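You operate a simulated robot arm through the tools that you are given. There is no shell and no other tool.

The job below is to be done with a simulated robot arm. You get a single attempt, and the scene is never put back.

Task
Put things in order on the top of the grey bench. At the end: the white wad from the top of the grey bench stands on top of the brown carton (marked "STRIPS"); the silver roller (marked "1") from the top of the grey bench stands where the clear tube stood; the orange sensor stands where the silver roller stood; the clear tube from the top of the grey bench stands where the yellow tag (marked "RETEST") stood; the yellow tag from the top of the grey bench stands where the white wad stood; whatever was shut is shut again. Leave all else as you found it, and nothing knocked over.

The check looks at the end state, three seconds after you hand in, the way a careful person would. Anything else that was tipped, shoved, dropped, spilled or broken makes it a failure.

Robot
A 6-joint arm with a two-finger parallel gripper, fixed in place. Base frame: the origin is at the foot of the arm, x ahead of it, y to its left, z up; the work surface is at about z = 0. Lengths are in mm, angles in degrees, forces in N, time in s.
With the tool pointing down near the work surface it reaches from about 120 to 500 mm from the base axis. Its first joint turns from -72.0 to 72.0 degrees. Payload 0.65 kg.
The TCP is the grasp point between the finger pads, 25 mm short of the fingertips. In the tool frame z runs along the fingers and y along their closing line. The gripper opens to 76 mm. The fingers are 18 mm wide and 10 mm thick; the gripper's body (36 by 78 mm) begins 45 mm behind the TCP.
Orientation is that of the tool frame in the base frame, as a unit quaternion [w, x, y, z]. With the fingers straight down and closing along the base's y, the tool's x points along the base's -x, its y along +y and its z along -z.

Tools
- The arm moves only by the tool drive_tool. Its arguments are lists of equal length, an entry for each row: "translation": the shift along the tool's x, y, z in mm, a list of three; "rot": the turn, a rotation vector about the tool's x, y, z in degrees, a list of three; "fingers": the opening in per cent of the stroke, from 0 (shut) to 100 (fully open). In form: {"translation": [[x, y, z], ...], "rot": [[rx, ry, rz], ...], "fingers": [fingers, ...]}. A call has 1 to 20 rows; each row shifts and turns the commanded pose from where the row before left it, along the tool's axes as they then stand. Rows are played at 5 a second. More than 50 mm and 8.6 degrees between two rows, or a gripper value outside its range, and nothing of the call is played. A pose out of reach is approached as far as the arm can. The call stops where the force on the tool passes 40 N (or 10 N more than at its start, if that is more) or the arm is blocked; 0.2 s more then pass. The fingers move at their own pace (about 108 mm/s each) and stop on an object; they squeeze with about 22 N. The grip force told is the motor's: it shows also when the fingers shut on nothing. Time passes only in rows, and 0.2 s behind the last, so rows that do not move let the fingers close. The reply holds the time, the measured pose of the TCP, the force on the tool along the base axes, the opening and the grip force, in the units named above and with some noise, with the torque about the TCP (base axes, N m) and any sound that the robot's microphone picked up.
- Cameras (640 x 400 px; columns grow to the right, rows downward): "scene" is fixed at [81.2, 305.2, 406.7]; the picture's right is [-0.46, -0.89, 0.00], its down [-0.52, 0.27, -0.81] and it looks along [0.72, -0.37, -0.59] (base axes); focal length 214 px, centre (320, 200). "wrist" rides on the gripper at [58, 11, -81] in the tool frame; the picture's right is [-0.18, 0.98, 0.00], its down [-0.75, -0.14, -0.64] and it looks along [-0.63, -0.12, 0.77] (tool axes); focal length 243 px, centre (320, 200). There is no depth. A picture from a camera that has moved, and an enlarged one, comes with that camera's place and axes in the base frame and with its lens. The place of the scene camera against the robot may be out by one fixed shift of up to 12 mm in any direction.
- grab_frame(camera): a new picture of that camera. It takes no simulated time.
- zoom(camera, box): a new picture of the part [left, top, right, bottom] of that camera's present view, enlarged. It takes no simulated time.
- sign_off(): hands the job in; it is judged then, once.

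Places have to be worked out from the pictures, the camera data and where the tool is seen. Open the gripper and draw the arm clear of the work before you hand the job in, unless the task says otherwise.

The tools are called after "Emit:" as name(argument=value, ...) on one line, values as JSON. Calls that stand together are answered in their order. drive_tool: Moves the arm, as the interface text tells. Its arguments: {"type":"object","properties":{"translation":{"type":"array","items":{"type":"array","items":{"type":"number"}}},"rot":{"type":"array","items":{"type":"array","items":{"type":"number"}}},"fingers":{"type":"array","items":{"type":"number"}}},"required":["translation","rot","fingers"]} The other tools are called the same way: grab_frame (camera) takes a picture; zoom (camera, box) takes an enlarged picture of a part of a camera's view; sign_off () hands the job in.

At the start:

```text
time_s: 0.0
eef_pos: [319.5, -7.1, 366.1]
tcp_rot: [0.0, -0.001, 1.0, 0.0]
wrist_force: [0.5, 0.4, 0.8]
torque: [0.01, 0.03, 0.0]
width: 76.0
grasp_force: 0.1
```

scene: 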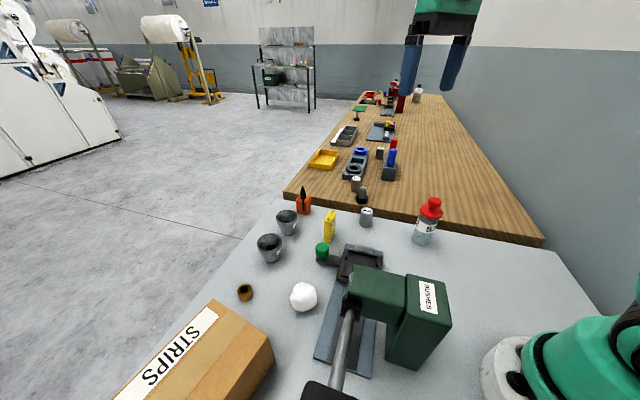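
wrist: 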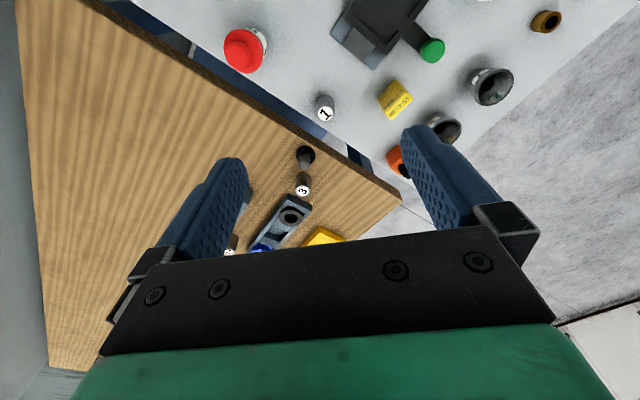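

I start by looking closer at the bench items, to identify the clear tube, roller, sensor, tag and wad.

Emit:
zoom(camera="scene", box=[220, 170, 460, 320])

Emit:
zoom(camera="scene", box=[100, 250, 480, 400])

Emit:
zoom(camera="wrist", box=[200, 0, 600, 250])

Emit:
zoom(camera="scene", box=[300, 80, 460, 220])

```text
2.67 times, centred on (340, 245) of scene
camera zoom: at [81.2, 305.2, 406.7], right [-0.46, -0.89, 0.0], down [-0.52, 0.27, -0.81], along [0.72, -0.37, -0.59], focal length 572 px, centre (267, 80)
```

zoom: 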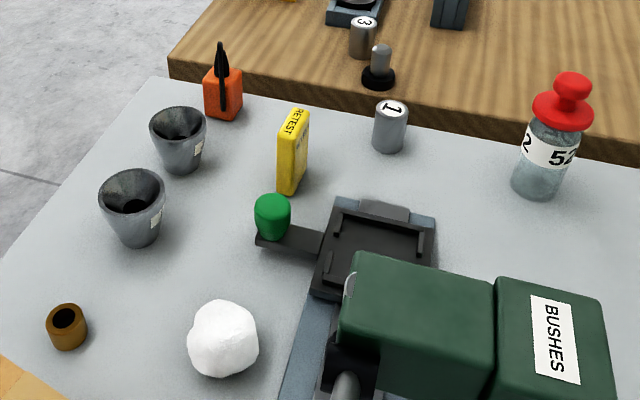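

```text
1.68 times, centred on (290, 325) of scene
camera zoom: at [81.2, 305.2, 406.7], right [-0.46, -0.89, 0.0], down [-0.52, 0.27, -0.81], along [0.72, -0.37, -0.59], focal length 361 px, centre (370, -10)
```

zoom: 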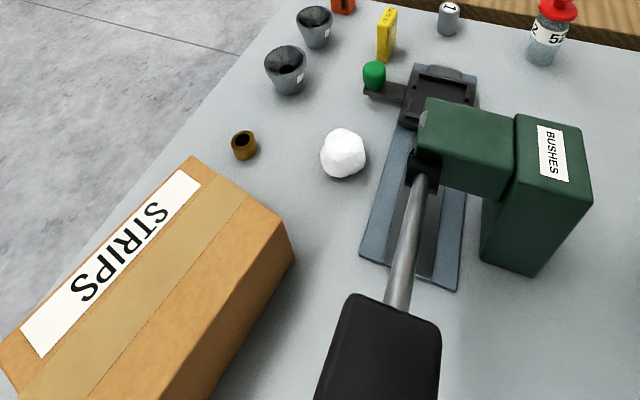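

```text
1.60 times, centred on (400, 125) of wrist
camera zoom: at [261.6, 3.4, 446.4], right [0.18, 0.98, 0.0], down [0.75, -0.14, 0.64], along [0.63, -0.12, -0.77], focal length 388 px, centre (192, 320)
```

zoom: 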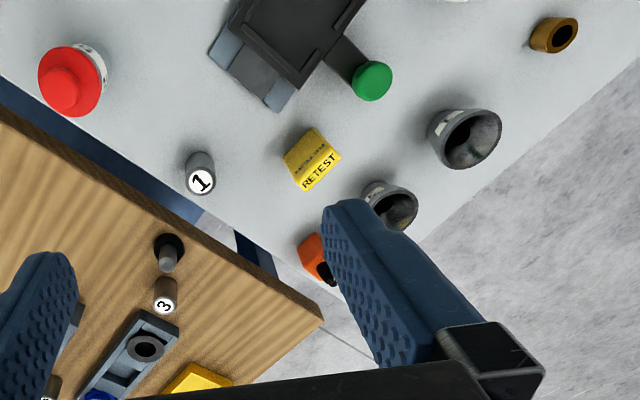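

```text
2.86 times, centred on (380, 150) of scene
camera zoom: at [81.2, 305.2, 406.7], right [-0.46, -0.89, 0.0], down [-0.52, 0.27, -0.81], along [0.72, -0.37, -0.59], focal length 613 px, centre (149, 343)
```

zoom: 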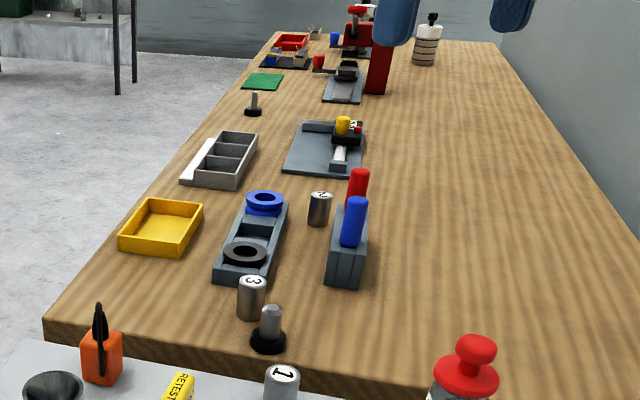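

The only see-through thing on the grey bench seems to be the labelled vessel with the red top, but something could be hidden behind the green block. I draw the arm back at this height so the wrist camera can look over the near part of the bench.

Emit:
drive_tool(translation=[[30, 0, 0], [30, 0, 0], [30, 0, 0], [30, 0, 0], [20, 0, 0]], rot=[[0, 0, 0], [0, 0, 0], [0, 0, 0], [0, 0, 0], [0, 0, 0]], fingers=[100, 100, 100, 100, 100])

Emit:
grab_frame(camera="wrist")

Emit:
grab_frame(camera="scene")

```text
time_s: 1.2
eef_pos: [179.7, -6.4, 367.3]
tcp_rot: [0.0, -0.001, 1.0, -0.001]
wrist_force: [0.0, 0.6, 0.0]
torque: [0.05, 0.01, 0.02]
width: 76.3
grasp_force: 0.1
```

```text
taken
camera wrist: at [121.7, 3.6, 446.6], right [0.18, 0.98, 0.0], down [0.75, -0.14, 0.64], along [0.63, -0.12, -0.77], focal length 243 px, centre (320, 200)
```

wrist: 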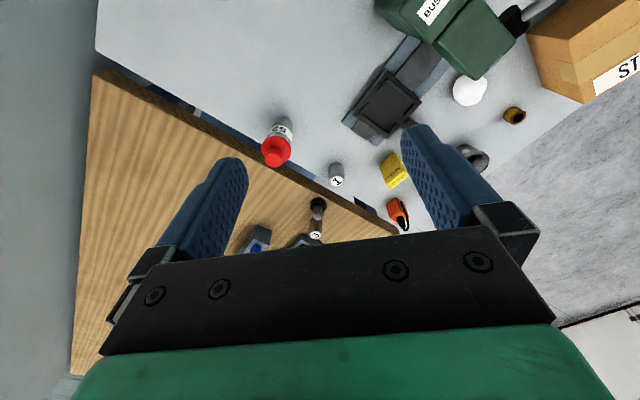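

```text
taken
```

scene: 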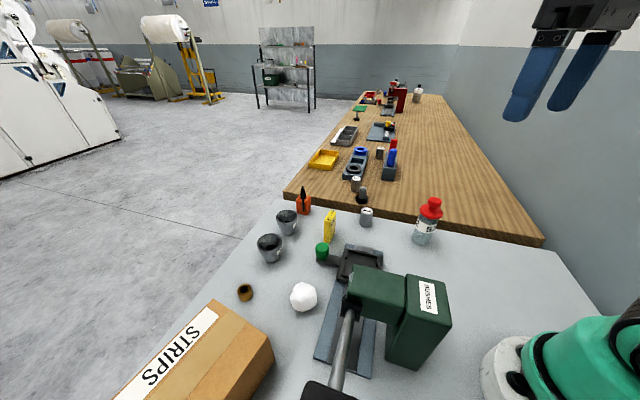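

The near bench shows only the red-topped vessel as a clear object so far. I zoom in on it and on the green device.

Emit:
zoom(camera="wrist", box=[220, 80, 460, 250])

Emit:
zoom(camera="wrist", box=[330, 0, 640, 180])

Emit:
zoom(camera="scene", box=[380, 180, 480, 260])

```text
2.35 times, centred on (340, 165) of wrist
camera zoom: at [121.7, 3.6, 446.6], right [0.18, 0.98, 0.0], down [0.75, -0.14, 0.64], along [0.63, -0.12, -0.77], focal length 571 px, centre (273, 282)
```

zoom: 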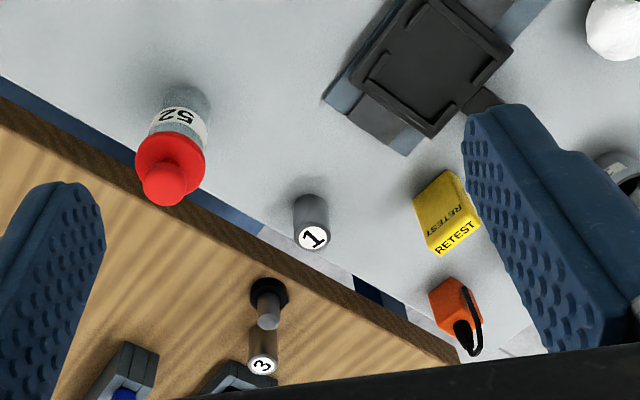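

```text
2.06 times, centred on (485, 90) of wrist
camera zoom: at [121.7, 3.6, 446.6], right [0.18, 0.98, 0.0], down [0.75, -0.14, 0.64], along [0.63, -0.12, -0.77], focal length 501 px, centre (-21, 427)
```

zoom: 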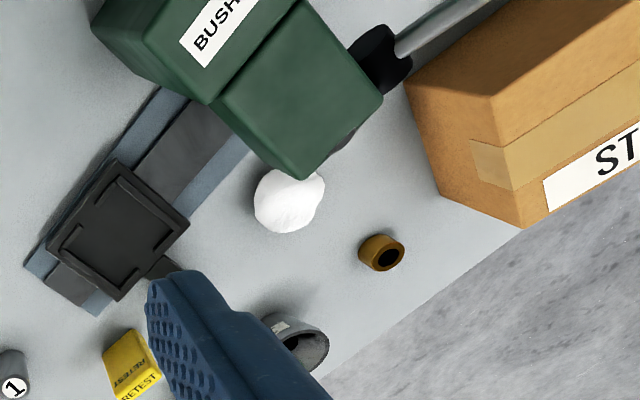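

```text
5.00 times, centred on (430, 220) of scene
camera zoom: at [81.2, 305.2, 406.7], right [-0.46, -0.89, 0.0], down [-0.52, 0.27, -0.81], along [0.72, -0.37, -0.59], focal length 1072 px, centre (-230, 100)
```

zoom: 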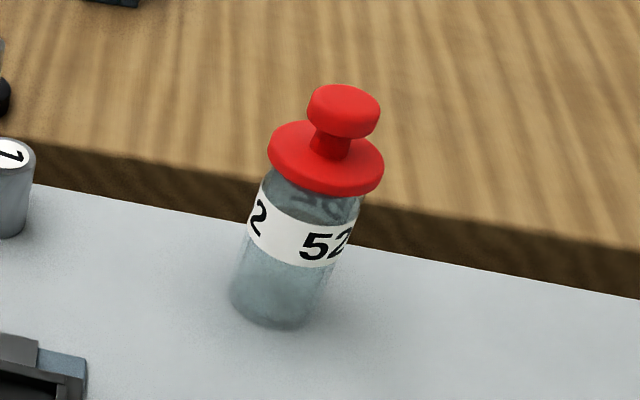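

I see no other clear tube yet; the area behind the green column near the arm's base is still unseen. I tilt the tool so the wrist camera looks straight down and back.

Emit:
drive_tool(translation=[[0, 0, 0], [0, 0, 0], [0, 0, 0], [0, 0, 0], [0, 0, 0]], rot=[[0, 8, 0], [0, 8, 0], [0, 8, 0], [0, 8, 0], [0, 7, 0]], fingers=[100, 100, 100, 100, 100])

Emit:
grab_frame(camera="wrist")

```text
time_s: 2.4
eef_pos: [180.0, -6.9, 365.4]
tcp_rot: [-0.217, -0.001, 0.976, 0.0]
wrist_force: [0.1, 0.1, 0.1]
torque: [0.01, 0.0, 0.0]
width: 76.0
grasp_force: 0.0
out of reach, approached as far as the arm can: row 4, 5
```

```text
taken
camera wrist: at [161.7, 2.4, 463.4], right [0.17, 0.98, -0.08], down [0.96, -0.14, 0.26], along [0.25, -0.12, -0.96], focal length 243 px, centre (320, 200)
```

wrist: 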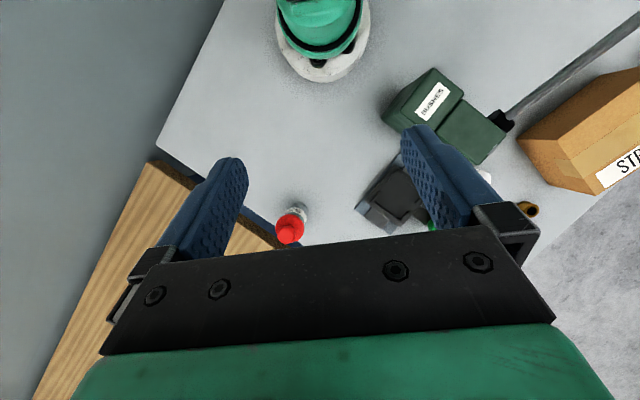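

The area by the base is empty. I shift left to look behind the carton and handle, and into the grey cups.

Emit:
drive_tool(translation=[[0, 30, 0], [0, 30, 0], [0, 30, 0], [0, 30, 0], [0, 30, 0], [0, 0, 0]], rot=[[0, 0, 0], [0, 0, 0], [0, 0, 0], [0, 0, 0], [0, 0, 0], [0, 0, 0]], fingers=[100, 100, 100, 100, 100, 100])

Emit:
grab_frame(camera="wrist")

Emit:
grab_frame(camera="scene")

```text
time_s: 3.8
eef_pos: [179.9, 143.5, 367.3]
tcp_rot: [-0.219, 0.0, 0.976, 0.0]
wrist_force: [-0.2, -1.1, -0.5]
torque: [0.03, -0.01, 0.02]
width: 76.3
grasp_force: 0.1
```

```text
taken
camera wrist: at [161.5, 154.0, 463.2], right [0.17, 0.98, -0.08], down [0.95, -0.14, 0.26], along [0.25, -0.12, -0.96], focal length 243 px, centre (320, 200)
```

wrist: 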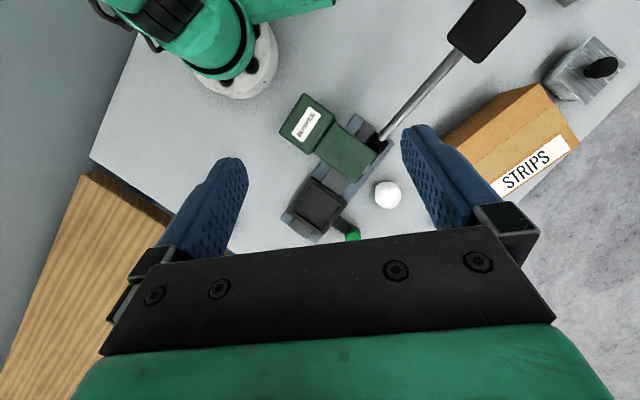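

```text
taken
```

scene: 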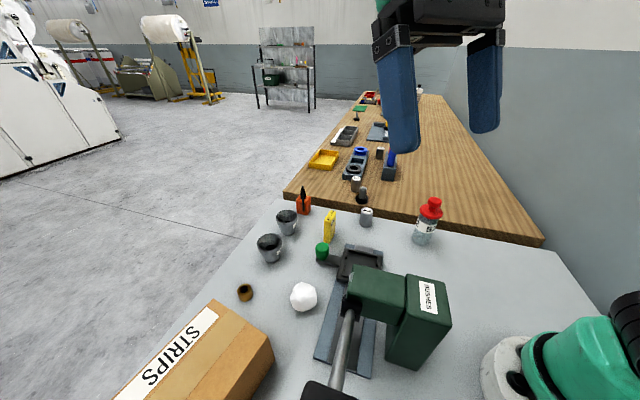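

Behind the carton there is a small grey (maybe see-through) box with a black knob, and something else at the top edge. I zoom in.

Emit:
zoom(camera="wrist", box=[480, 0, 640, 120])

Emit:
zoom(camera="wrist", box=[240, 60, 480, 250])

```text
3.33 times, centred on (560, 60) of wrist
camera zoom: at [161.5, 154.0, 463.2], right [0.17, 0.98, -0.08], down [0.95, -0.14, 0.26], along [0.25, -0.12, -0.96], focal length 809 px, centre (-480, 667)
```

zoom: 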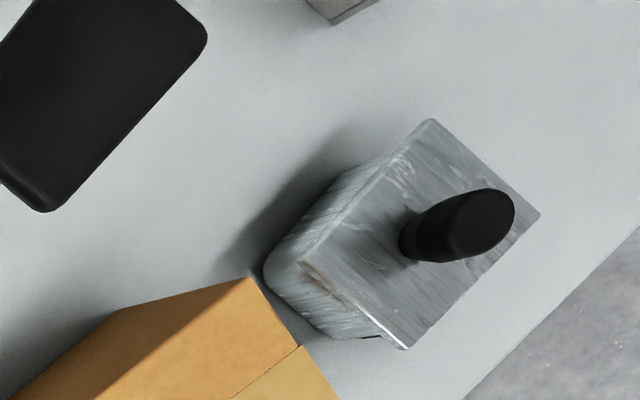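

```text
2.11 times, centred on (360, 155) of wrist
camera zoom: at [161.5, 154.0, 463.2], right [0.17, 0.98, -0.08], down [0.95, -0.14, 0.26], along [0.25, -0.12, -0.96], focal length 511 px, centre (236, 295)
```

zoom: 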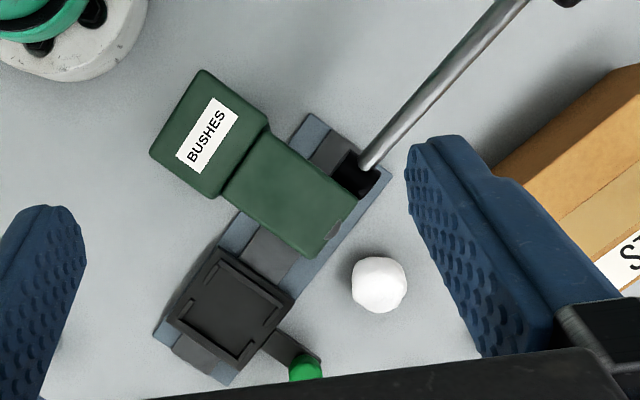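

The marble-looking box with a black knob is a shut container near y≈480, at the limit of reach. I straighten the tool first, to get a better look at it and then at the orange item.

Emit:
drive_tool(translation=[[0, 0, 0], [0, 0, 0], [0, 0, 0], [0, 0, 0]], rot=[[0, -8, 0], [0, -8, 0], [0, -8, 0], [0, -1.3, 0]], fingers=[100, 100, 100, 100])

```text
time_s: 4.8
eef_pos: [179.1, 143.5, 365.8]
tcp_rot: [0.002, -0.001, 1.0, -0.001]
wrist_force: [-0.7, 0.3, 0.0]
torque: [-0.01, 0.0, -0.02]
width: 76.1
grasp_force: 0.0
```

Upright again; now I turn the tool about the vertical so the wrist camera looks toward the left end of the bench.

Emit:
drive_tool(translation=[[0, 0, 0], [0, 0, 0], [0, 0, 0], [0, 0, 0], [0, 0, 0], [0, 0, 0], [0, 0, 0], [0, 0, 0], [0, 0, 0], [0, 0, 0]], rot=[[0, 0, -8], [0, 0, -8], [0, 0, -8], [0, 0, -8], [0, 0, -8], [0, 0, -8], [0, 0, -8], [0, 0, -8], [0, 0, -8], [0, 0, -8]], fingers=[100, 100, 100, 100, 100, 100, 100, 100, 100, 100])

Emit:
grab_frame(camera="wrist")

```text
time_s: 7.0
eef_pos: [179.0, 143.0, 366.2]
tcp_rot: [0.001, -0.645, 0.764, 0.0]
wrist_force: [0.5, 0.7, 0.6]
torque: [-0.02, 0.01, 0.0]
width: 76.0
grasp_force: 0.0
```

```text
taken
camera wrist: at [158.6, 86.9, 446.2], right [-0.94, 0.35, 0.0], down [0.27, 0.72, 0.64], along [0.23, 0.6, -0.77], focal length 243 px, centre (320, 200)
```

wrist: 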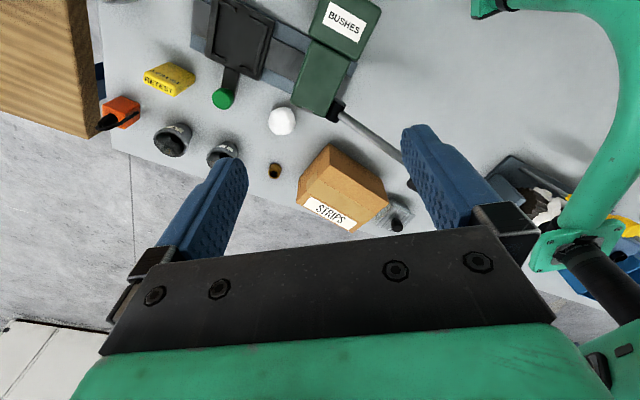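

More things appear toward the back-left of the bench (a bin with white and yellow bits). I zoom on several areas.

Emit:
zoom(camera="wrist", box=[80, 40, 300, 180])

Emit:
zoom(camera="wrist", box=[260, 100, 440, 240])

Emit:
zoom(camera="wrist", box=[440, 130, 640, 320])

```text
2.86 times, centred on (190, 110) of wrist
camera zoom: at [158.6, 86.9, 446.2], right [-0.94, 0.35, 0.0], down [0.27, 0.72, 0.64], along [0.23, 0.6, -0.77], focal length 693 px, centre (691, 457)
```

zoom: 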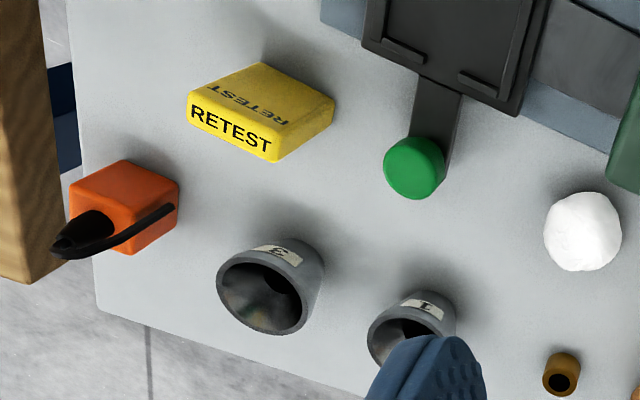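

```text
2.86 times, centred on (350, 170) of wrist
camera zoom: at [158.6, 86.9, 446.2], right [-0.94, 0.35, 0.0], down [0.27, 0.72, 0.64], along [0.23, 0.6, -0.77], focal length 693 px, centre (234, 286)
```

zoom: 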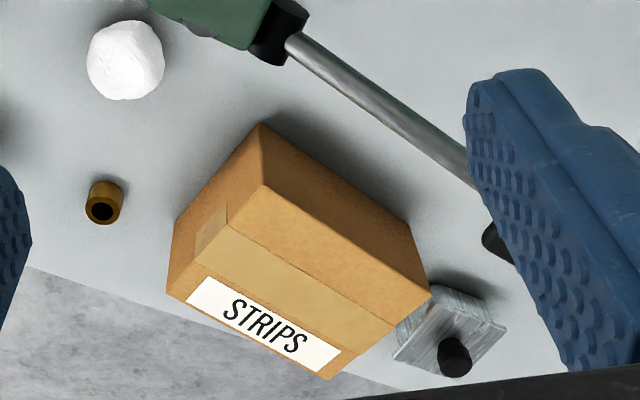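

```text
2.11 times, centred on (540, 225) of wrist
camera zoom: at [158.6, 86.9, 446.2], right [-0.94, 0.35, 0.0], down [0.27, 0.72, 0.64], along [0.23, 0.6, -0.77], focal length 511 px, centre (-143, 147)
```

zoom: 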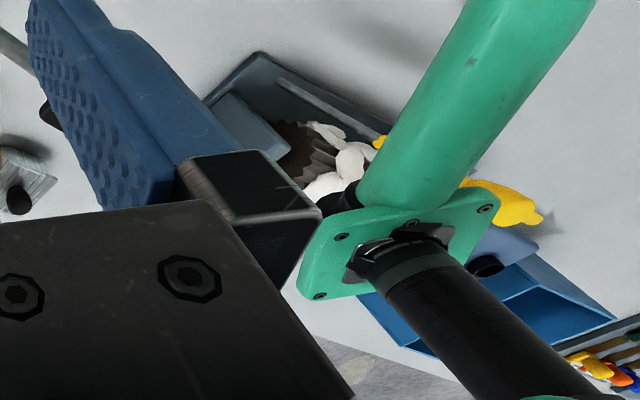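

I judge: the clear tube is the see-through vial with the red stopper, the orange block with cable is the sensor, the carton top is about z=80 centred near (224,397), and the wad is near (281,223). I move above the wad at z≈255 for a closer look.

Emit:
drive_tool(translation=[[-19.1, -17.4, 22], [-19.1, -17.4, 22], [-19.1, -17.4, 22], [-19.1, -17.4, 22], [-19.1, -17.4, 22], [0, 0, 0]], rot=[[0, 0, 0], [0, 0, 0], [0, 0, 0], [0, 0, 0], [0, 0, 0], [0, 0, 0]], fingers=[100, 100, 100, 100, 100, 100])

Emit:
grab_frame(camera="wrist")

Emit:
grab_frame(camera="scene")

```text
time_s: 8.4
eef_pos: [283.0, 223.5, 257.1]
tcp_rot: [0.0, -0.643, 0.766, -0.001]
wrist_force: [-0.8, -0.1, 0.5]
torque: [0.02, -0.02, 0.0]
width: 76.2
grasp_force: 0.0
```

```text
taken
camera wrist: at [261.8, 166.0, 336.6], right [-0.94, 0.35, 0.0], down [0.27, 0.72, 0.64], along [0.23, 0.6, -0.77], focal length 243 px, centre (320, 200)
```

wrist: 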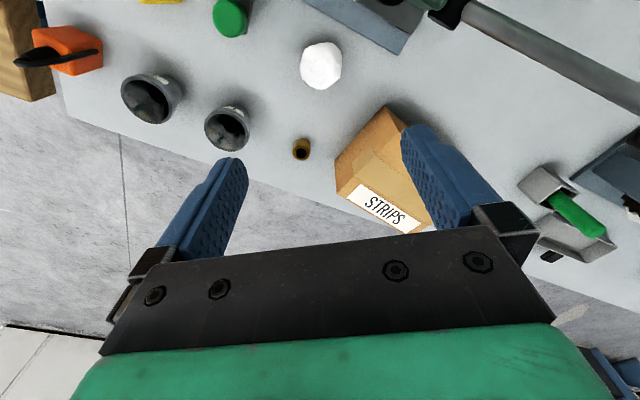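

```text
taken
```

scene: 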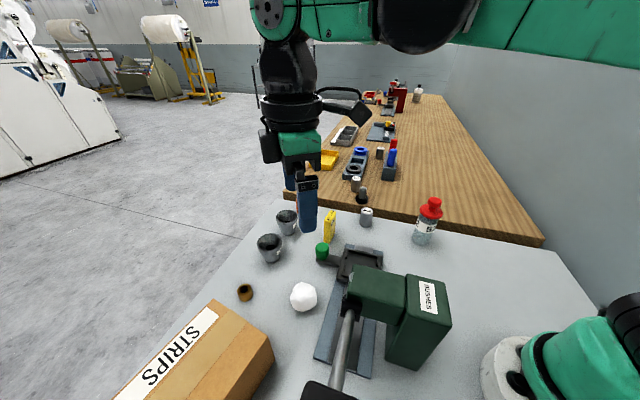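

The wad sits at about (282,224), right beneath the tool, and the fingers clear the press plate. I descend to z≈31 and close.

Emit:
drive_tool(translation=[[0, 0, 40], [0, 0, 40], [0, 0, 40], [0, 0, 40], [0, 0, 30], [0, 0, 20], [0, 0, 16], [0, 0, 0]], rot=[[0, 0, 0], [0, 0, 0], [0, 0, 0], [0, 0, 0], [0, 0, 0], [0, 0, 0], [0, 0, 0], [0, 0, 0]], fingers=[100, 100, 100, 100, 100, 100, 100, 100])

Emit:
grab_frame(camera="wrist")

Emit:
grab_frame(camera="scene")

```text
time_s: 10.2
eef_pos: [282.0, 223.1, 29.1]
tcp_rot: [0.001, -0.644, 0.765, -0.001]
wrist_force: [-0.1, 0.5, 1.3]
torque: [0.02, 0.02, 0.01]
width: 76.0
grasp_force: 0.1
```

```text
taken
camera wrist: at [261.6, 166.4, 109.9], right [-0.94, 0.35, 0.0], down [0.27, 0.72, 0.64], along [0.23, 0.6, -0.77], focal length 243 px, centre (320, 200)
```

wrist: 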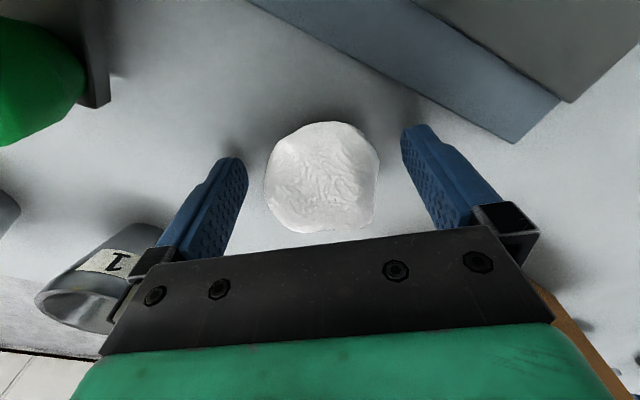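

```text
taken
```

scene: 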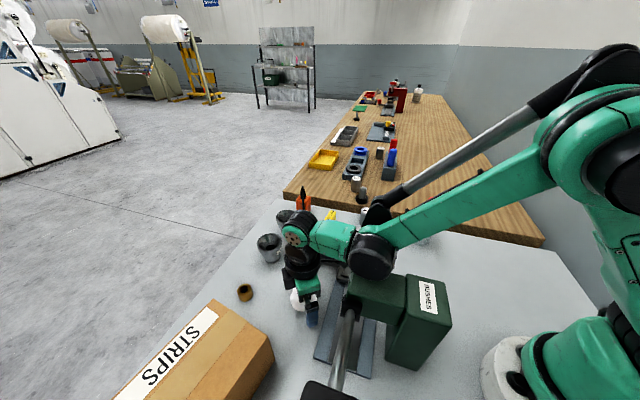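

The wad is centred between the fingers and nothing has been touched. I close on it.

Emit:
drive_tool(translation=[[0, 0, 0], [0, 0, 0], [0, 0, 0], [0, 0, 0]], rot=[[0, 0, 0], [0, 0, 0], [0, 0, 0], [0, 0, 0]], fingers=[40, 40, 40, 40])

```text
time_s: 11.2
eef_pos: [283.5, 223.1, 29.9]
tcp_rot: [0.0, -0.643, 0.766, -0.001]
wrist_force: [0.3, 1.0, -0.3]
torque: [0.02, -0.01, -0.01]
width: 47.2
grasp_force: 22.1
```

The wad is held (47 mm). I lift straight up and carry it over toward the carton, then look.

Emit:
drive_tool(translation=[[0, 0, -20], [0, 0, -40], [0, 0, -40], [0, 0, -40], [0, 0, -40], [0, 0, -20], [-25, 15, 0], [-25, 15, 0], [-25, 15, 0], [-25, 15, 0], [-25, 15, 0], [-29, 14, 0], [0, 0, 0]], rot=[[0, 0, 0], [0, 0, 0], [0, 0, 0], [0, 0, 0], [0, 0, 0], [0, 0, 0], [0, 0, 0], [0, 0, 0], [0, 0, 0], [0, 0, 0], [0, 0, 0], [0, 0, 0], [0, 0, 0]], fingers=[40, 40, 40, 40, 40, 40, 40, 40, 40, 40, 40, 40, 40])

Emit:
grab_frame(camera="wrist")

Emit:
grab_frame(camera="scene")

```text
time_s: 14.0
eef_pos: [221.3, 389.5, 229.1]
tcp_rot: [0.0, -0.643, 0.765, -0.001]
wrist_force: [0.9, 0.3, -0.5]
torque: [-0.03, 0.01, -0.01]
width: 46.9
grasp_force: 22.3
```

```text
taken
camera wrist: at [199.7, 332.9, 310.3], right [-0.94, 0.35, 0.0], down [0.27, 0.72, 0.64], along [0.23, 0.6, -0.77], focal length 243 px, centre (320, 200)
```

wrist: 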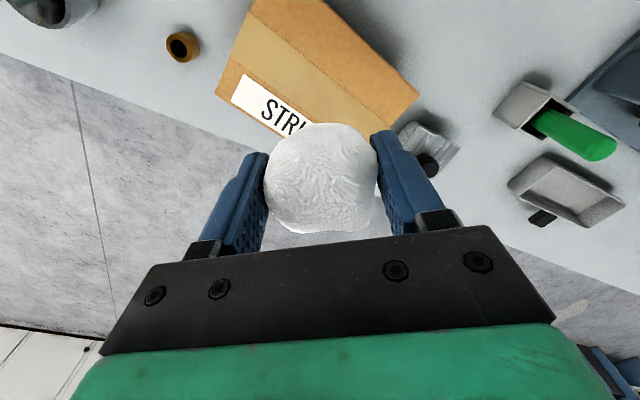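

```text
taken
```

scene: 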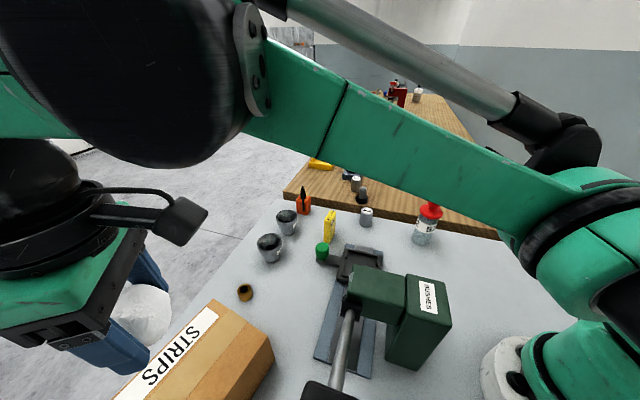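

The carton top is about 80 mm high and its centre is near (224,397), so the present spot is well inside. I lower the wad to just above the lid.

Emit:
drive_tool(translation=[[0, 0, 40], [0, 0, 40], [0, 0, 20], [0, 0, 12], [0, 0, 0]], rot=[[0, 0, 0], [0, 0, 0], [0, 0, 0], [0, 0, 0], [0, 0, 0]], fingers=[40, 40, 40, 40, 40])

Emit:
grab_frame(camera="wrist")

Emit:
grab_frame(camera="scene")

```text
time_s: 15.2
eef_pos: [221.9, 389.9, 117.0]
tcp_rot: [0.0, -0.643, 0.766, 0.0]
wrist_force: [0.7, 0.1, -1.1]
torque: [0.01, 0.0, -0.03]
width: 47.1
grasp_force: 22.3
```

```text
taken
camera wrist: at [200.3, 333.3, 197.5], right [-0.94, 0.35, 0.0], down [0.27, 0.72, 0.64], along [0.23, 0.6, -0.77], focal length 243 px, centre (320, 200)
```

wrist: 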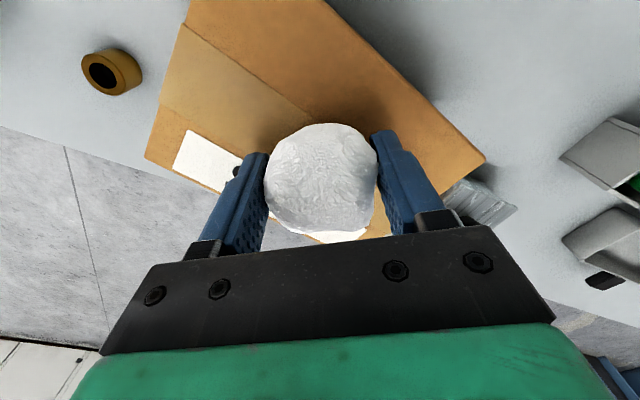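

```text
taken
```

scene: 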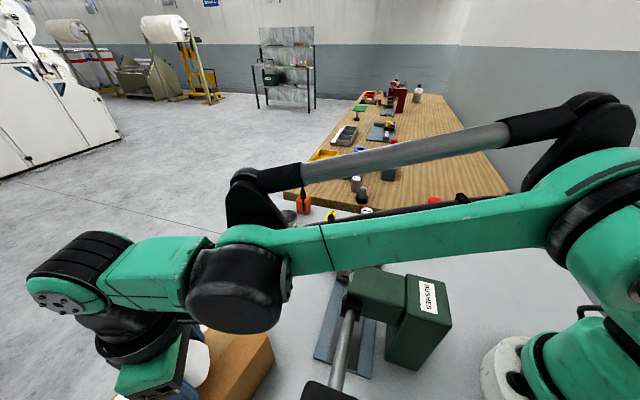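

Still free of contact. I step down in small moves and watch the force.

Emit:
drive_tool(translation=[[0, 0, 2], [0, 0, 2], [0, 0, 0]], rot=[[0, 0, 0], [0, 0, 0], [0, 0, 0]], fingers=[40, 40, 40])

```text
time_s: 16.0
eef_pos: [220.9, 389.4, 114.9]
tcp_rot: [0.001, -0.644, 0.765, -0.001]
wrist_force: [0.0, -0.1, 21.1]
torque: [0.15, 0.05, 0.07]
width: 47.1
grasp_force: 22.2
```

Contact with the lid at TCP z≈115. I ease up a touch, open, and rise.

Emit:
drive_tool(translation=[[0, 0, -1.5], [0, 0, 0], [0, 0, 0], [0, 0, 0], [0, 0, 0], [0, 0, -10], [0, 0, -30], [0, 0, -40], [0, 0, -40], [0, 0, 0]], rot=[[0, 0, 0], [0, 0, 0], [0, 0, 0], [0, 0, 0], [0, 0, 0], [0, 0, 0], [0, 0, 0], [0, 0, 0], [0, 0, 0], [0, 0, 0]], fingers=[40, 62, 64, 80, 100, 100, 100, 100, 100, 100])

Emit:
grab_frame(camera="wrist")

Emit:
grab_frame(camera="scene")

```text
time_s: 18.2
eef_pos: [219.9, 390.0, 235.9]
tcp_rot: [0.0, -0.643, 0.765, -0.001]
wrist_force: [0.0, 0.7, -0.4]
torque: [-0.01, 0.02, 0.02]
width: 75.9
grasp_force: 0.1
```

```text
taken
camera wrist: at [199.5, 333.0, 316.0], right [-0.94, 0.35, 0.0], down [0.27, 0.72, 0.64], along [0.23, 0.6, -0.77], focal length 243 px, centre (320, 200)
```

wrist: 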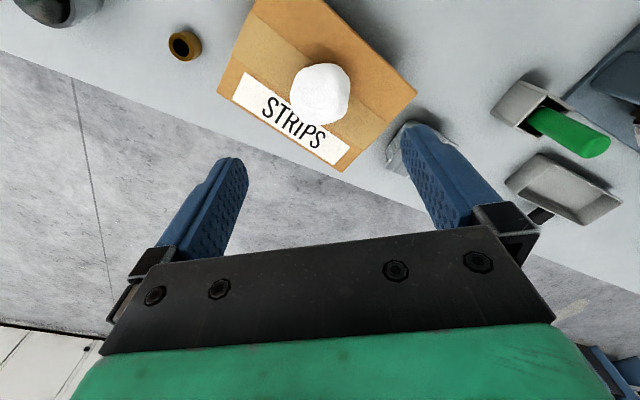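

```text
taken
```

scene: 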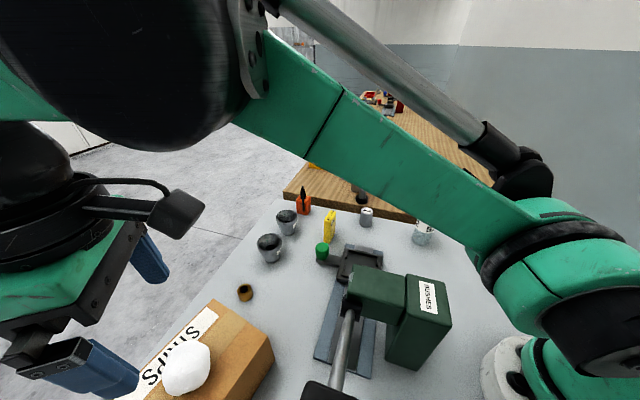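

The wad rests on the carton near its centre. Let me zoom on the far-left items to rule out another sensor or clear tube there.

Emit:
zoom(camera="wrist", box=[380, 50, 640, 240])

```text
2.11 times, centred on (510, 145) of wrist
camera zoom: at [199.5, 333.0, 316.0], right [-0.94, 0.35, 0.0], down [0.27, 0.72, 0.64], along [0.23, 0.6, -0.77], focal length 511 px, centre (-80, 316)
```

zoom: 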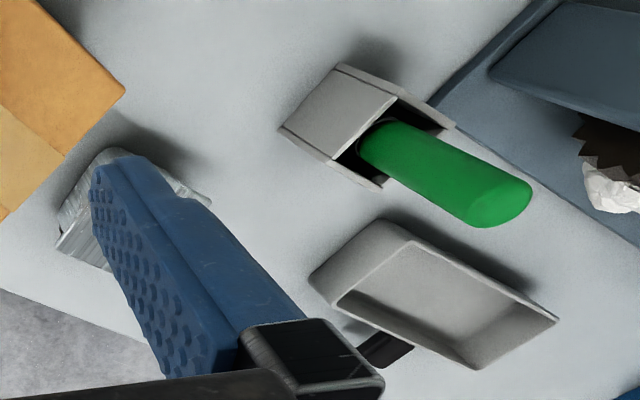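

Nothing relevant there. Now the tag: I rotate the tool to a yaw of about 20° and travel to above the tag at around (400,90).

Emit:
drive_tool(translation=[[0, 0, -10], [0, 0, 0], [0, 0, 0], [0, 0, 0], [0, 0, 0], [0, 0, 0], [0, 0, 0], [0, 0, 0], [-7.4, -38.2, 0], [-7.4, -38.2, 0], [-7.4, -38.2, 0], [-7.4, -38.2, 0], [-7.4, -38.2, 0], [-7.4, -38.2, 0], [-7.4, -38.2, 0], [-7.4, -38.2, 0], [-7.4, -38.2, 0], [0, 0, 0]], rot=[[0, 0, 7.5], [0, 0, 7.5], [0, 0, 7.5], [0, 0, 7.5], [0, 0, 7.5], [0, 0, 7.5], [0, 0, 7.5], [0, 0, 7.5], [0, 0, 0], [0, 0, 0], [0, 0, 0], [0, 0, 0], [0, 0, 0], [0, 0, 0], [0, 0, 0], [0, 0, 0], [0, 0, 0], [0, 0, 0]], fingers=[100, 100, 100, 100, 100, 100, 100, 100, 100, 100, 100, 100, 100, 100, 100, 100, 100, 100])

Emit:
grab_frame(camera="wrist")

Emit:
zoom(camera="wrist", box=[220, 0, 420, 125])

```text
time_s: 22.0
eef_pos: [403.9, 88.0, 243.6]
tcp_rot: [0.002, -0.175, 0.985, 0.0]
wrist_force: [-0.2, 0.2, -0.2]
torque: [-0.02, 0.0, 0.01]
width: 75.9
grasp_force: 0.1
out of reach, approached as far as the arm can: row 1, 12, 13
```

```text
taken
camera wrist: at [344.9, 77.3, 324.0], right [-0.16, 0.99, 0.0], down [0.75, 0.13, 0.64], along [0.64, 0.11, -0.76], focal length 243 px, centre (320, 200)
```

wrist: 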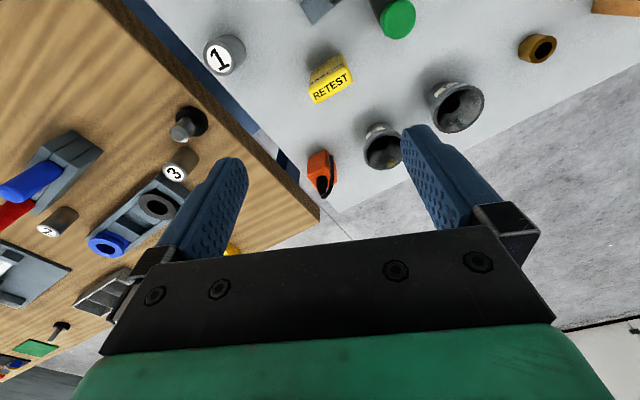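

```text
3.20 times, centred on (320, 62) of wrist
camera zoom: at [344.9, 77.3, 324.0], right [-0.16, 0.99, 0.0], down [0.75, 0.13, 0.64], along [0.64, 0.11, -0.76], focal length 776 px, centre (320, 640)
```

zoom: 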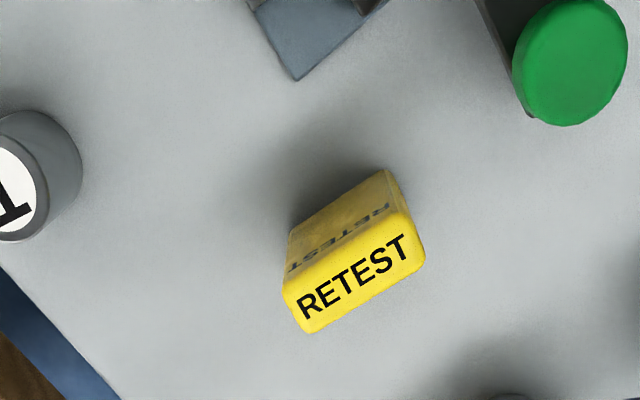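

The tag is a standing slab, about 42×16×62 mm, centred near (411,100), with its long side along about 130°. I turn the tool so the fingers close across its thickness (yaw ≈ -49.5°) and come lower for a check.

Emit:
drive_tool(translation=[[0, 0, 0], [0, 0, 0], [0, 0, 0], [0, 0, 0], [0, 0, 0], [0, 0, 0], [0, 0, 0], [0, 0, 0], [0, 0, 0], [4.3, 13.5, 20], [0, 0, 30], [0, 0, 30], [0, 0, 0]], rot=[[0, 0, 7.75], [0, 0, 7.75], [0, 0, 7.75], [0, 0, 7.75], [0, 0, 7.75], [0, 0, 7.75], [0, 0, 7.75], [0, 0, 7.75], [0, 0, 7.66], [0, 0, 0], [0, 0, 0], [0, 0, 0], [0, 0, 0]], fingers=[100, 100, 100, 100, 100, 100, 100, 100, 100, 60, 60, 60, 60])

Emit:
grab_frame(camera="wrist")

Emit:
grab_frame(camera="scene")

```text
time_s: 24.8
eef_pos: [439.0, 105.9, 189.5]
tcp_rot: [0.001, 0.42, 0.908, 0.0]
wrist_force: [-0.1, 0.0, -0.1]
torque: [0.0, -0.01, -0.02]
width: 45.6
grasp_force: 0.1
out of reach, approached as far as the arm can: row 11, 12
```

```text
taken
camera wrist: at [409.4, 157.1, 269.2], right [0.87, 0.5, 0.0], down [0.38, -0.66, 0.64], along [0.32, -0.56, -0.76], focal length 243 px, centre (320, 200)
```

wrist: 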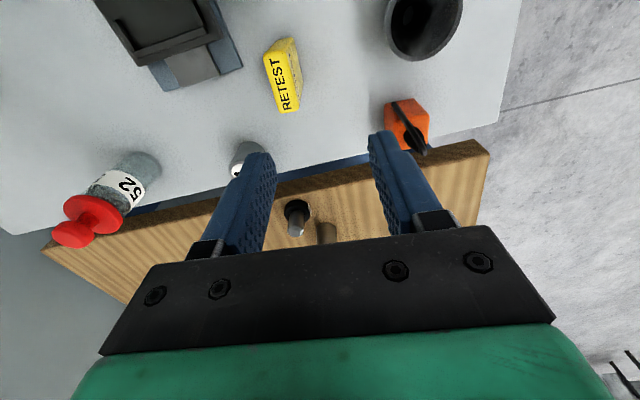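

```text
taken
```

scene: 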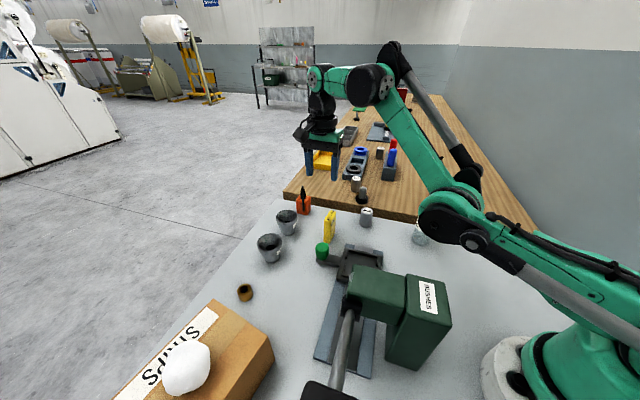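

The arm drifted to (439,106,190) rather than where I asked. I zoom to re-measure the tag from here before correcting.

Emit:
zoom(camera="wrist", box=[220, 20, 380, 120])

```text
4.00 times, centred on (300, 70) of wrist
camera zoom: at [409.4, 157.1, 269.2], right [0.87, 0.5, 0.0], down [0.38, -0.66, 0.64], along [0.32, -0.56, -0.76], focal length 970 px, centre (400, 720)
```

zoom: 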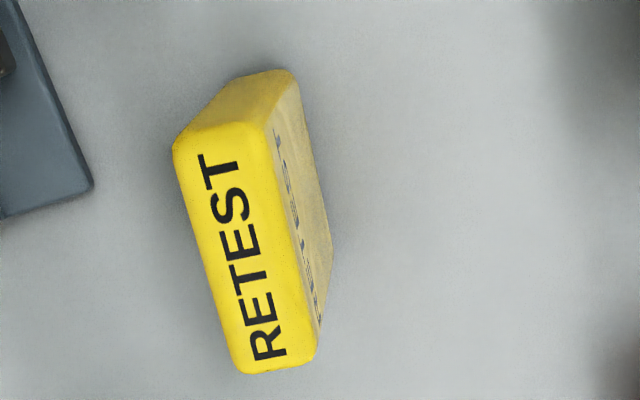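

Combining both views the tag centre is about (409,98.5), height about 66, long side at 130° – matching the present tool yaw. I shift over it and come down to z≈120.

Emit:
drive_tool(translation=[[7, -13.8, 0], [6.9, -13.8, 0], [0, 0, 0]], rot=[[0, 0, 0], [0, 0, 0], [0, 0, 0]], fingers=[60, 60, 60])

```text
time_s: 25.6
eef_pos: [424.3, 103.9, 203.7]
tcp_rot: [0.001, 0.42, 0.908, 0.0]
wrist_force: [0.4, 0.6, -0.1]
torque: [0.02, -0.02, -0.01]
width: 45.5
grasp_force: 0.0
out of reach, approached as far as the arm can: row 1, 2
```

The arm cannot come inward and down here, and the last scene view shows the elbow hanging low near the vial. I look at the present arm shape before moving any further.

Emit:
grab_frame(camera="scene")

Emit:
zoom(camera="scene", box=[280, 20, 640, 260])

```text
taken
```

scene: 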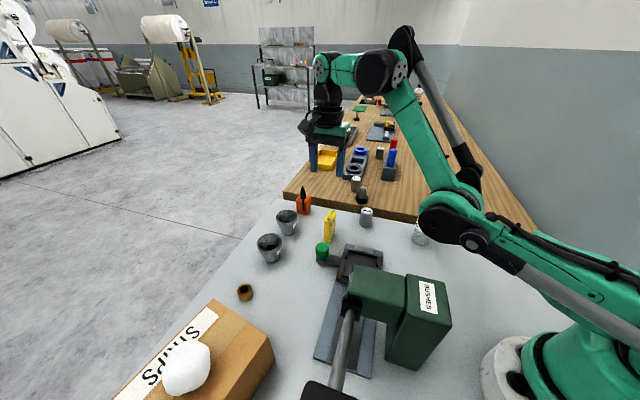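

```text
1.67 times, centred on (460, 140) of scene
camera zoom: at [81.2, 305.2, 406.7], right [-0.46, -0.89, 0.0], down [-0.52, 0.27, -0.81], along [0.72, -0.37, -0.59], focal length 358 px, centre (87, 300)
```

zoom: 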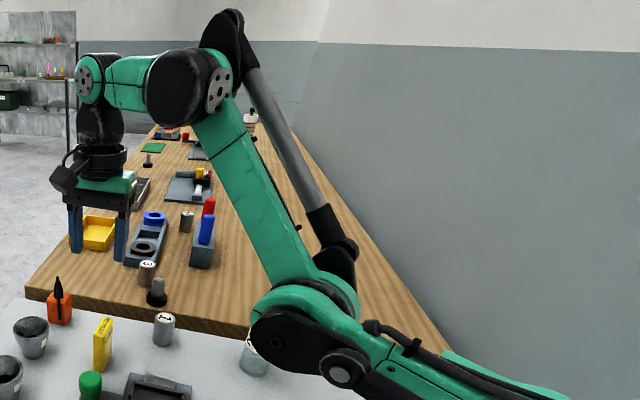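

The elbow has flipped to an elbow-down shape (it passed through the stretched pose), about 210 mm up, touching nothing. I go up and outward to stretch the arm again and try to bring it back elbow-up, well above everything.

Emit:
drive_tool(translation=[[-6, 12, -23], [-6, 12, -23], [-4.5, 9, 0], [-4.5, 9, 0], [-4.5, 9, 0], [0, 0, 0]], rot=[[0, 0, 0], [0, 0, 0], [0, 0, 0], [0, 0, 0], [0, 0, 0], [0, 0, 0]], fingers=[60, 60, 60, 60, 60, 60])

Emit:
grab_frame(camera="scene")

```text
time_s: 27.0
eef_pos: [439.3, 106.8, 223.9]
tcp_rot: [0.001, 0.419, 0.908, 0.0]
wrist_force: [-0.4, 0.2, 0.3]
torque: [-0.01, -0.02, 0.02]
width: 45.5
grasp_force: 0.0
out of reach, approached as far as the arm can: row 2, 3, 4, 5
```

```text
taken
```

scene: 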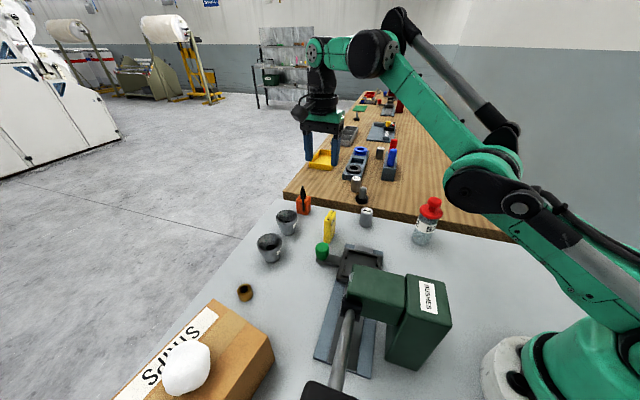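

Now the arm looks nearly straight. I try coming down in small rows and see whether it bends elbow-up.

Emit:
drive_tool(translation=[[0, 0, 6], [0, 0, 10], [0, 0, 12], [0, 0, 12], [0, 0, 0]], rot=[[0, 0, 0], [0, 0, 0], [0, 0, 0], [0, 0, 0], [0, 0, 0]], fingers=[60, 60, 60, 60, 60])

Emit:
grab_frame(camera="scene")

```text
time_s: 28.2
eef_pos: [442.0, 106.2, 185.5]
tcp_rot: [0.0, 0.419, 0.908, 0.0]
wrist_force: [-0.4, 0.0, 0.2]
torque: [0.02, 0.04, 0.01]
width: 45.8
grasp_force: 0.1
```

```text
taken
```

scene: 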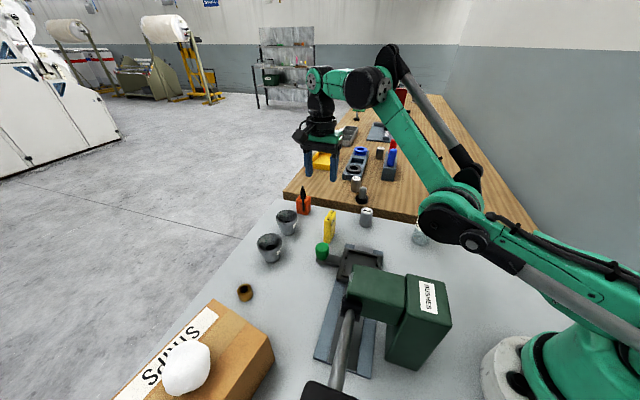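

Still elbow-down. I try again with larger strides through the stretched pose, where the surroundings are clear.

Emit:
drive_tool(translation=[[-15, 30, -35], [-15, 30, -35], [0, 0, 45], [0, 0, 0]], rot=[[0, 0, 0], [0, 0, 0], [0, 0, 0], [0, 0, 0]], fingers=[60, 60, 60, 60])

Emit:
grab_frame(camera="scene")

```text
time_s: 29.2
eef_pos: [448.4, 109.5, 177.1]
tcp_rot: [0.001, 0.419, 0.908, 0.0]
wrist_force: [-0.3, 0.2, -0.8]
torque: [-0.01, -0.03, 0.02]
width: 45.5
grasp_force: 0.1
out of reach, approached as far as the arm can: row 1, 2, 3
```

```text
taken
```

scene: 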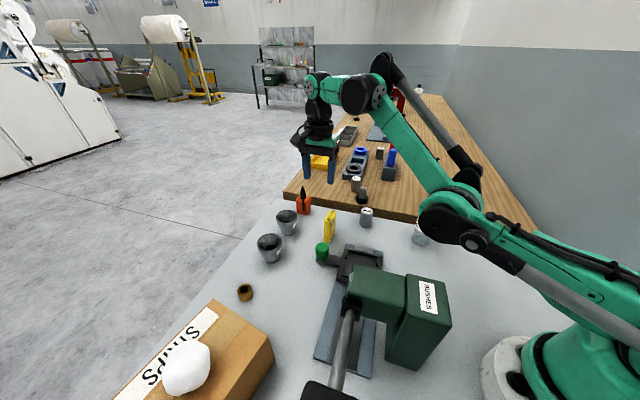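

Same shape again. I try small overshoots at the stretched limit instead, as when it first flipped.

Emit:
drive_tool(translation=[[0, 0, -40], [0, 0, -10], [0, 0, -10], [0, 0, 10], [0, 0, 15], [0, 0, 15], [0, 0, 15], [0, 0, 0]], rot=[[0, 0, 0], [0, 0, 0], [0, 0, 0], [0, 0, 0], [0, 0, 0], [0, 0, 0], [0, 0, 0], [0, 0, 0]], fingers=[60, 60, 60, 60, 60, 60, 60, 60])

Emit:
grab_frame(camera="scene")

```text
time_s: 31.0
eef_pos: [442.3, 106.9, 168.3]
tcp_rot: [0.001, 0.42, 0.908, 0.001]
wrist_force: [-0.6, -0.7, 0.3]
torque: [0.03, 0.04, 0.0]
width: 45.6
grasp_force: 0.1
out of reach, approached as far as the arm can: row 1, 3
```

```text
taken
```

scene: 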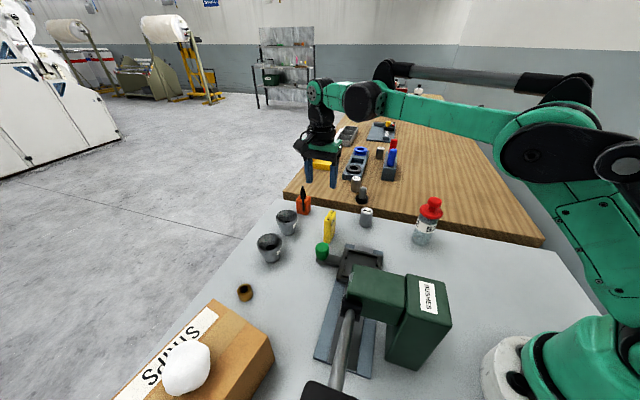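

The arm is elbow-up again. I move over the tag at z≈130 for a last alignment look.

Emit:
drive_tool(translation=[[7.6, -15.4, 0], [7.6, -15.4, 0], [0, 0, 20], [0, 0, 18], [0, 0, 0]], rot=[[0, 0, 0], [0, 0, 0], [0, 0, 0], [0, 0, 0], [0, 0, 0]], fingers=[60, 60, 60, 60, 60])

Emit:
grab_frame(camera="wrist")

Emit:
grab_frame(camera="scene")

```text
time_s: 32.2
eef_pos: [407.7, 96.9, 129.8]
tcp_rot: [0.001, 0.42, 0.908, 0.001]
wrist_force: [-0.2, 0.6, 0.0]
torque: [-0.02, 0.0, 0.0]
width: 45.9
grasp_force: 0.0
```

```text
taken
camera wrist: at [378.6, 147.9, 209.4], right [0.87, 0.5, 0.0], down [0.38, -0.66, 0.64], along [0.32, -0.56, -0.76], focal length 243 px, centre (320, 200)
```

wrist: 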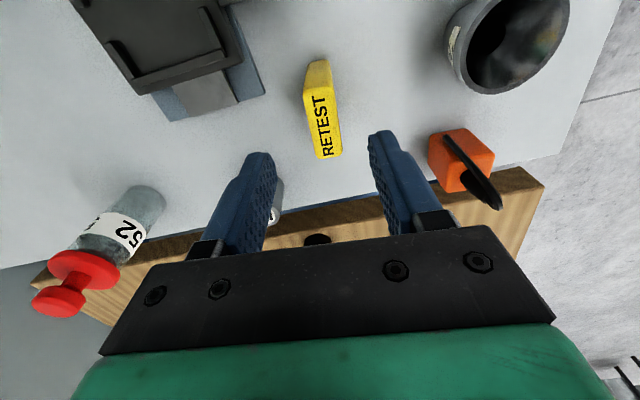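

```text
taken
```

scene: 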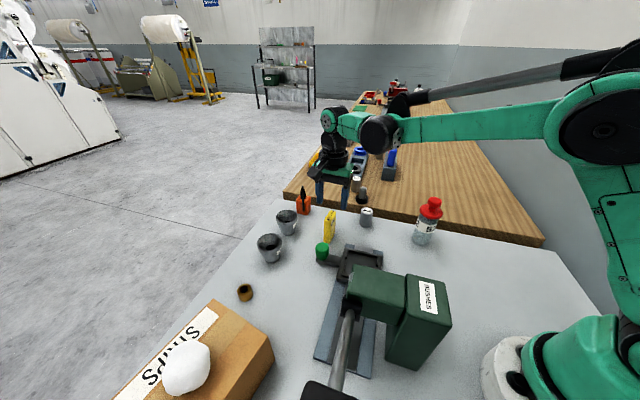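

Tag is centred between the fingers within about 2 mm. I descend to z≈45 and close on it.

Emit:
drive_tool(translation=[[-1.5, 1.5, 25], [0, 0, 30], [0, 0, 20], [0, 0, 10], [0, 0, 0], [0, 0, 0], [0, 0, 0], [0, 0, 0]], rot=[[0, 0, 0], [0, 0, 0], [0, 0, 0], [0, 0, 0], [0, 0, 0], [0, 0, 0], [0, 0, 0], [0, 0, 0]], fingers=[60, 60, 60, 60, 60, 0, 0, 0])

Emit:
grab_frame(camera="wrist")

```text
time_s: 34.0
eef_pos: [410.9, 96.5, 45.6]
tcp_rot: [0.001, 0.419, 0.908, 0.0]
wrist_force: [0.3, -0.3, 0.5]
torque: [0.01, -0.01, 0.03]
width: 17.3
grasp_force: 22.5
```

```text
taken
camera wrist: at [381.2, 147.9, 125.0], right [0.87, 0.5, 0.0], down [0.38, -0.66, 0.64], along [0.32, -0.56, -0.76], focal length 243 px, centre (320, 200)
```

wrist: 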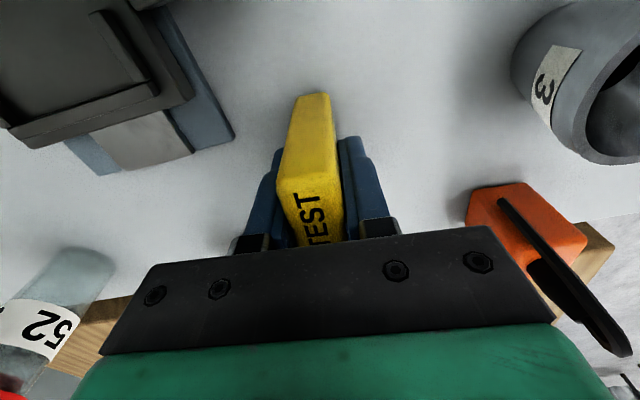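

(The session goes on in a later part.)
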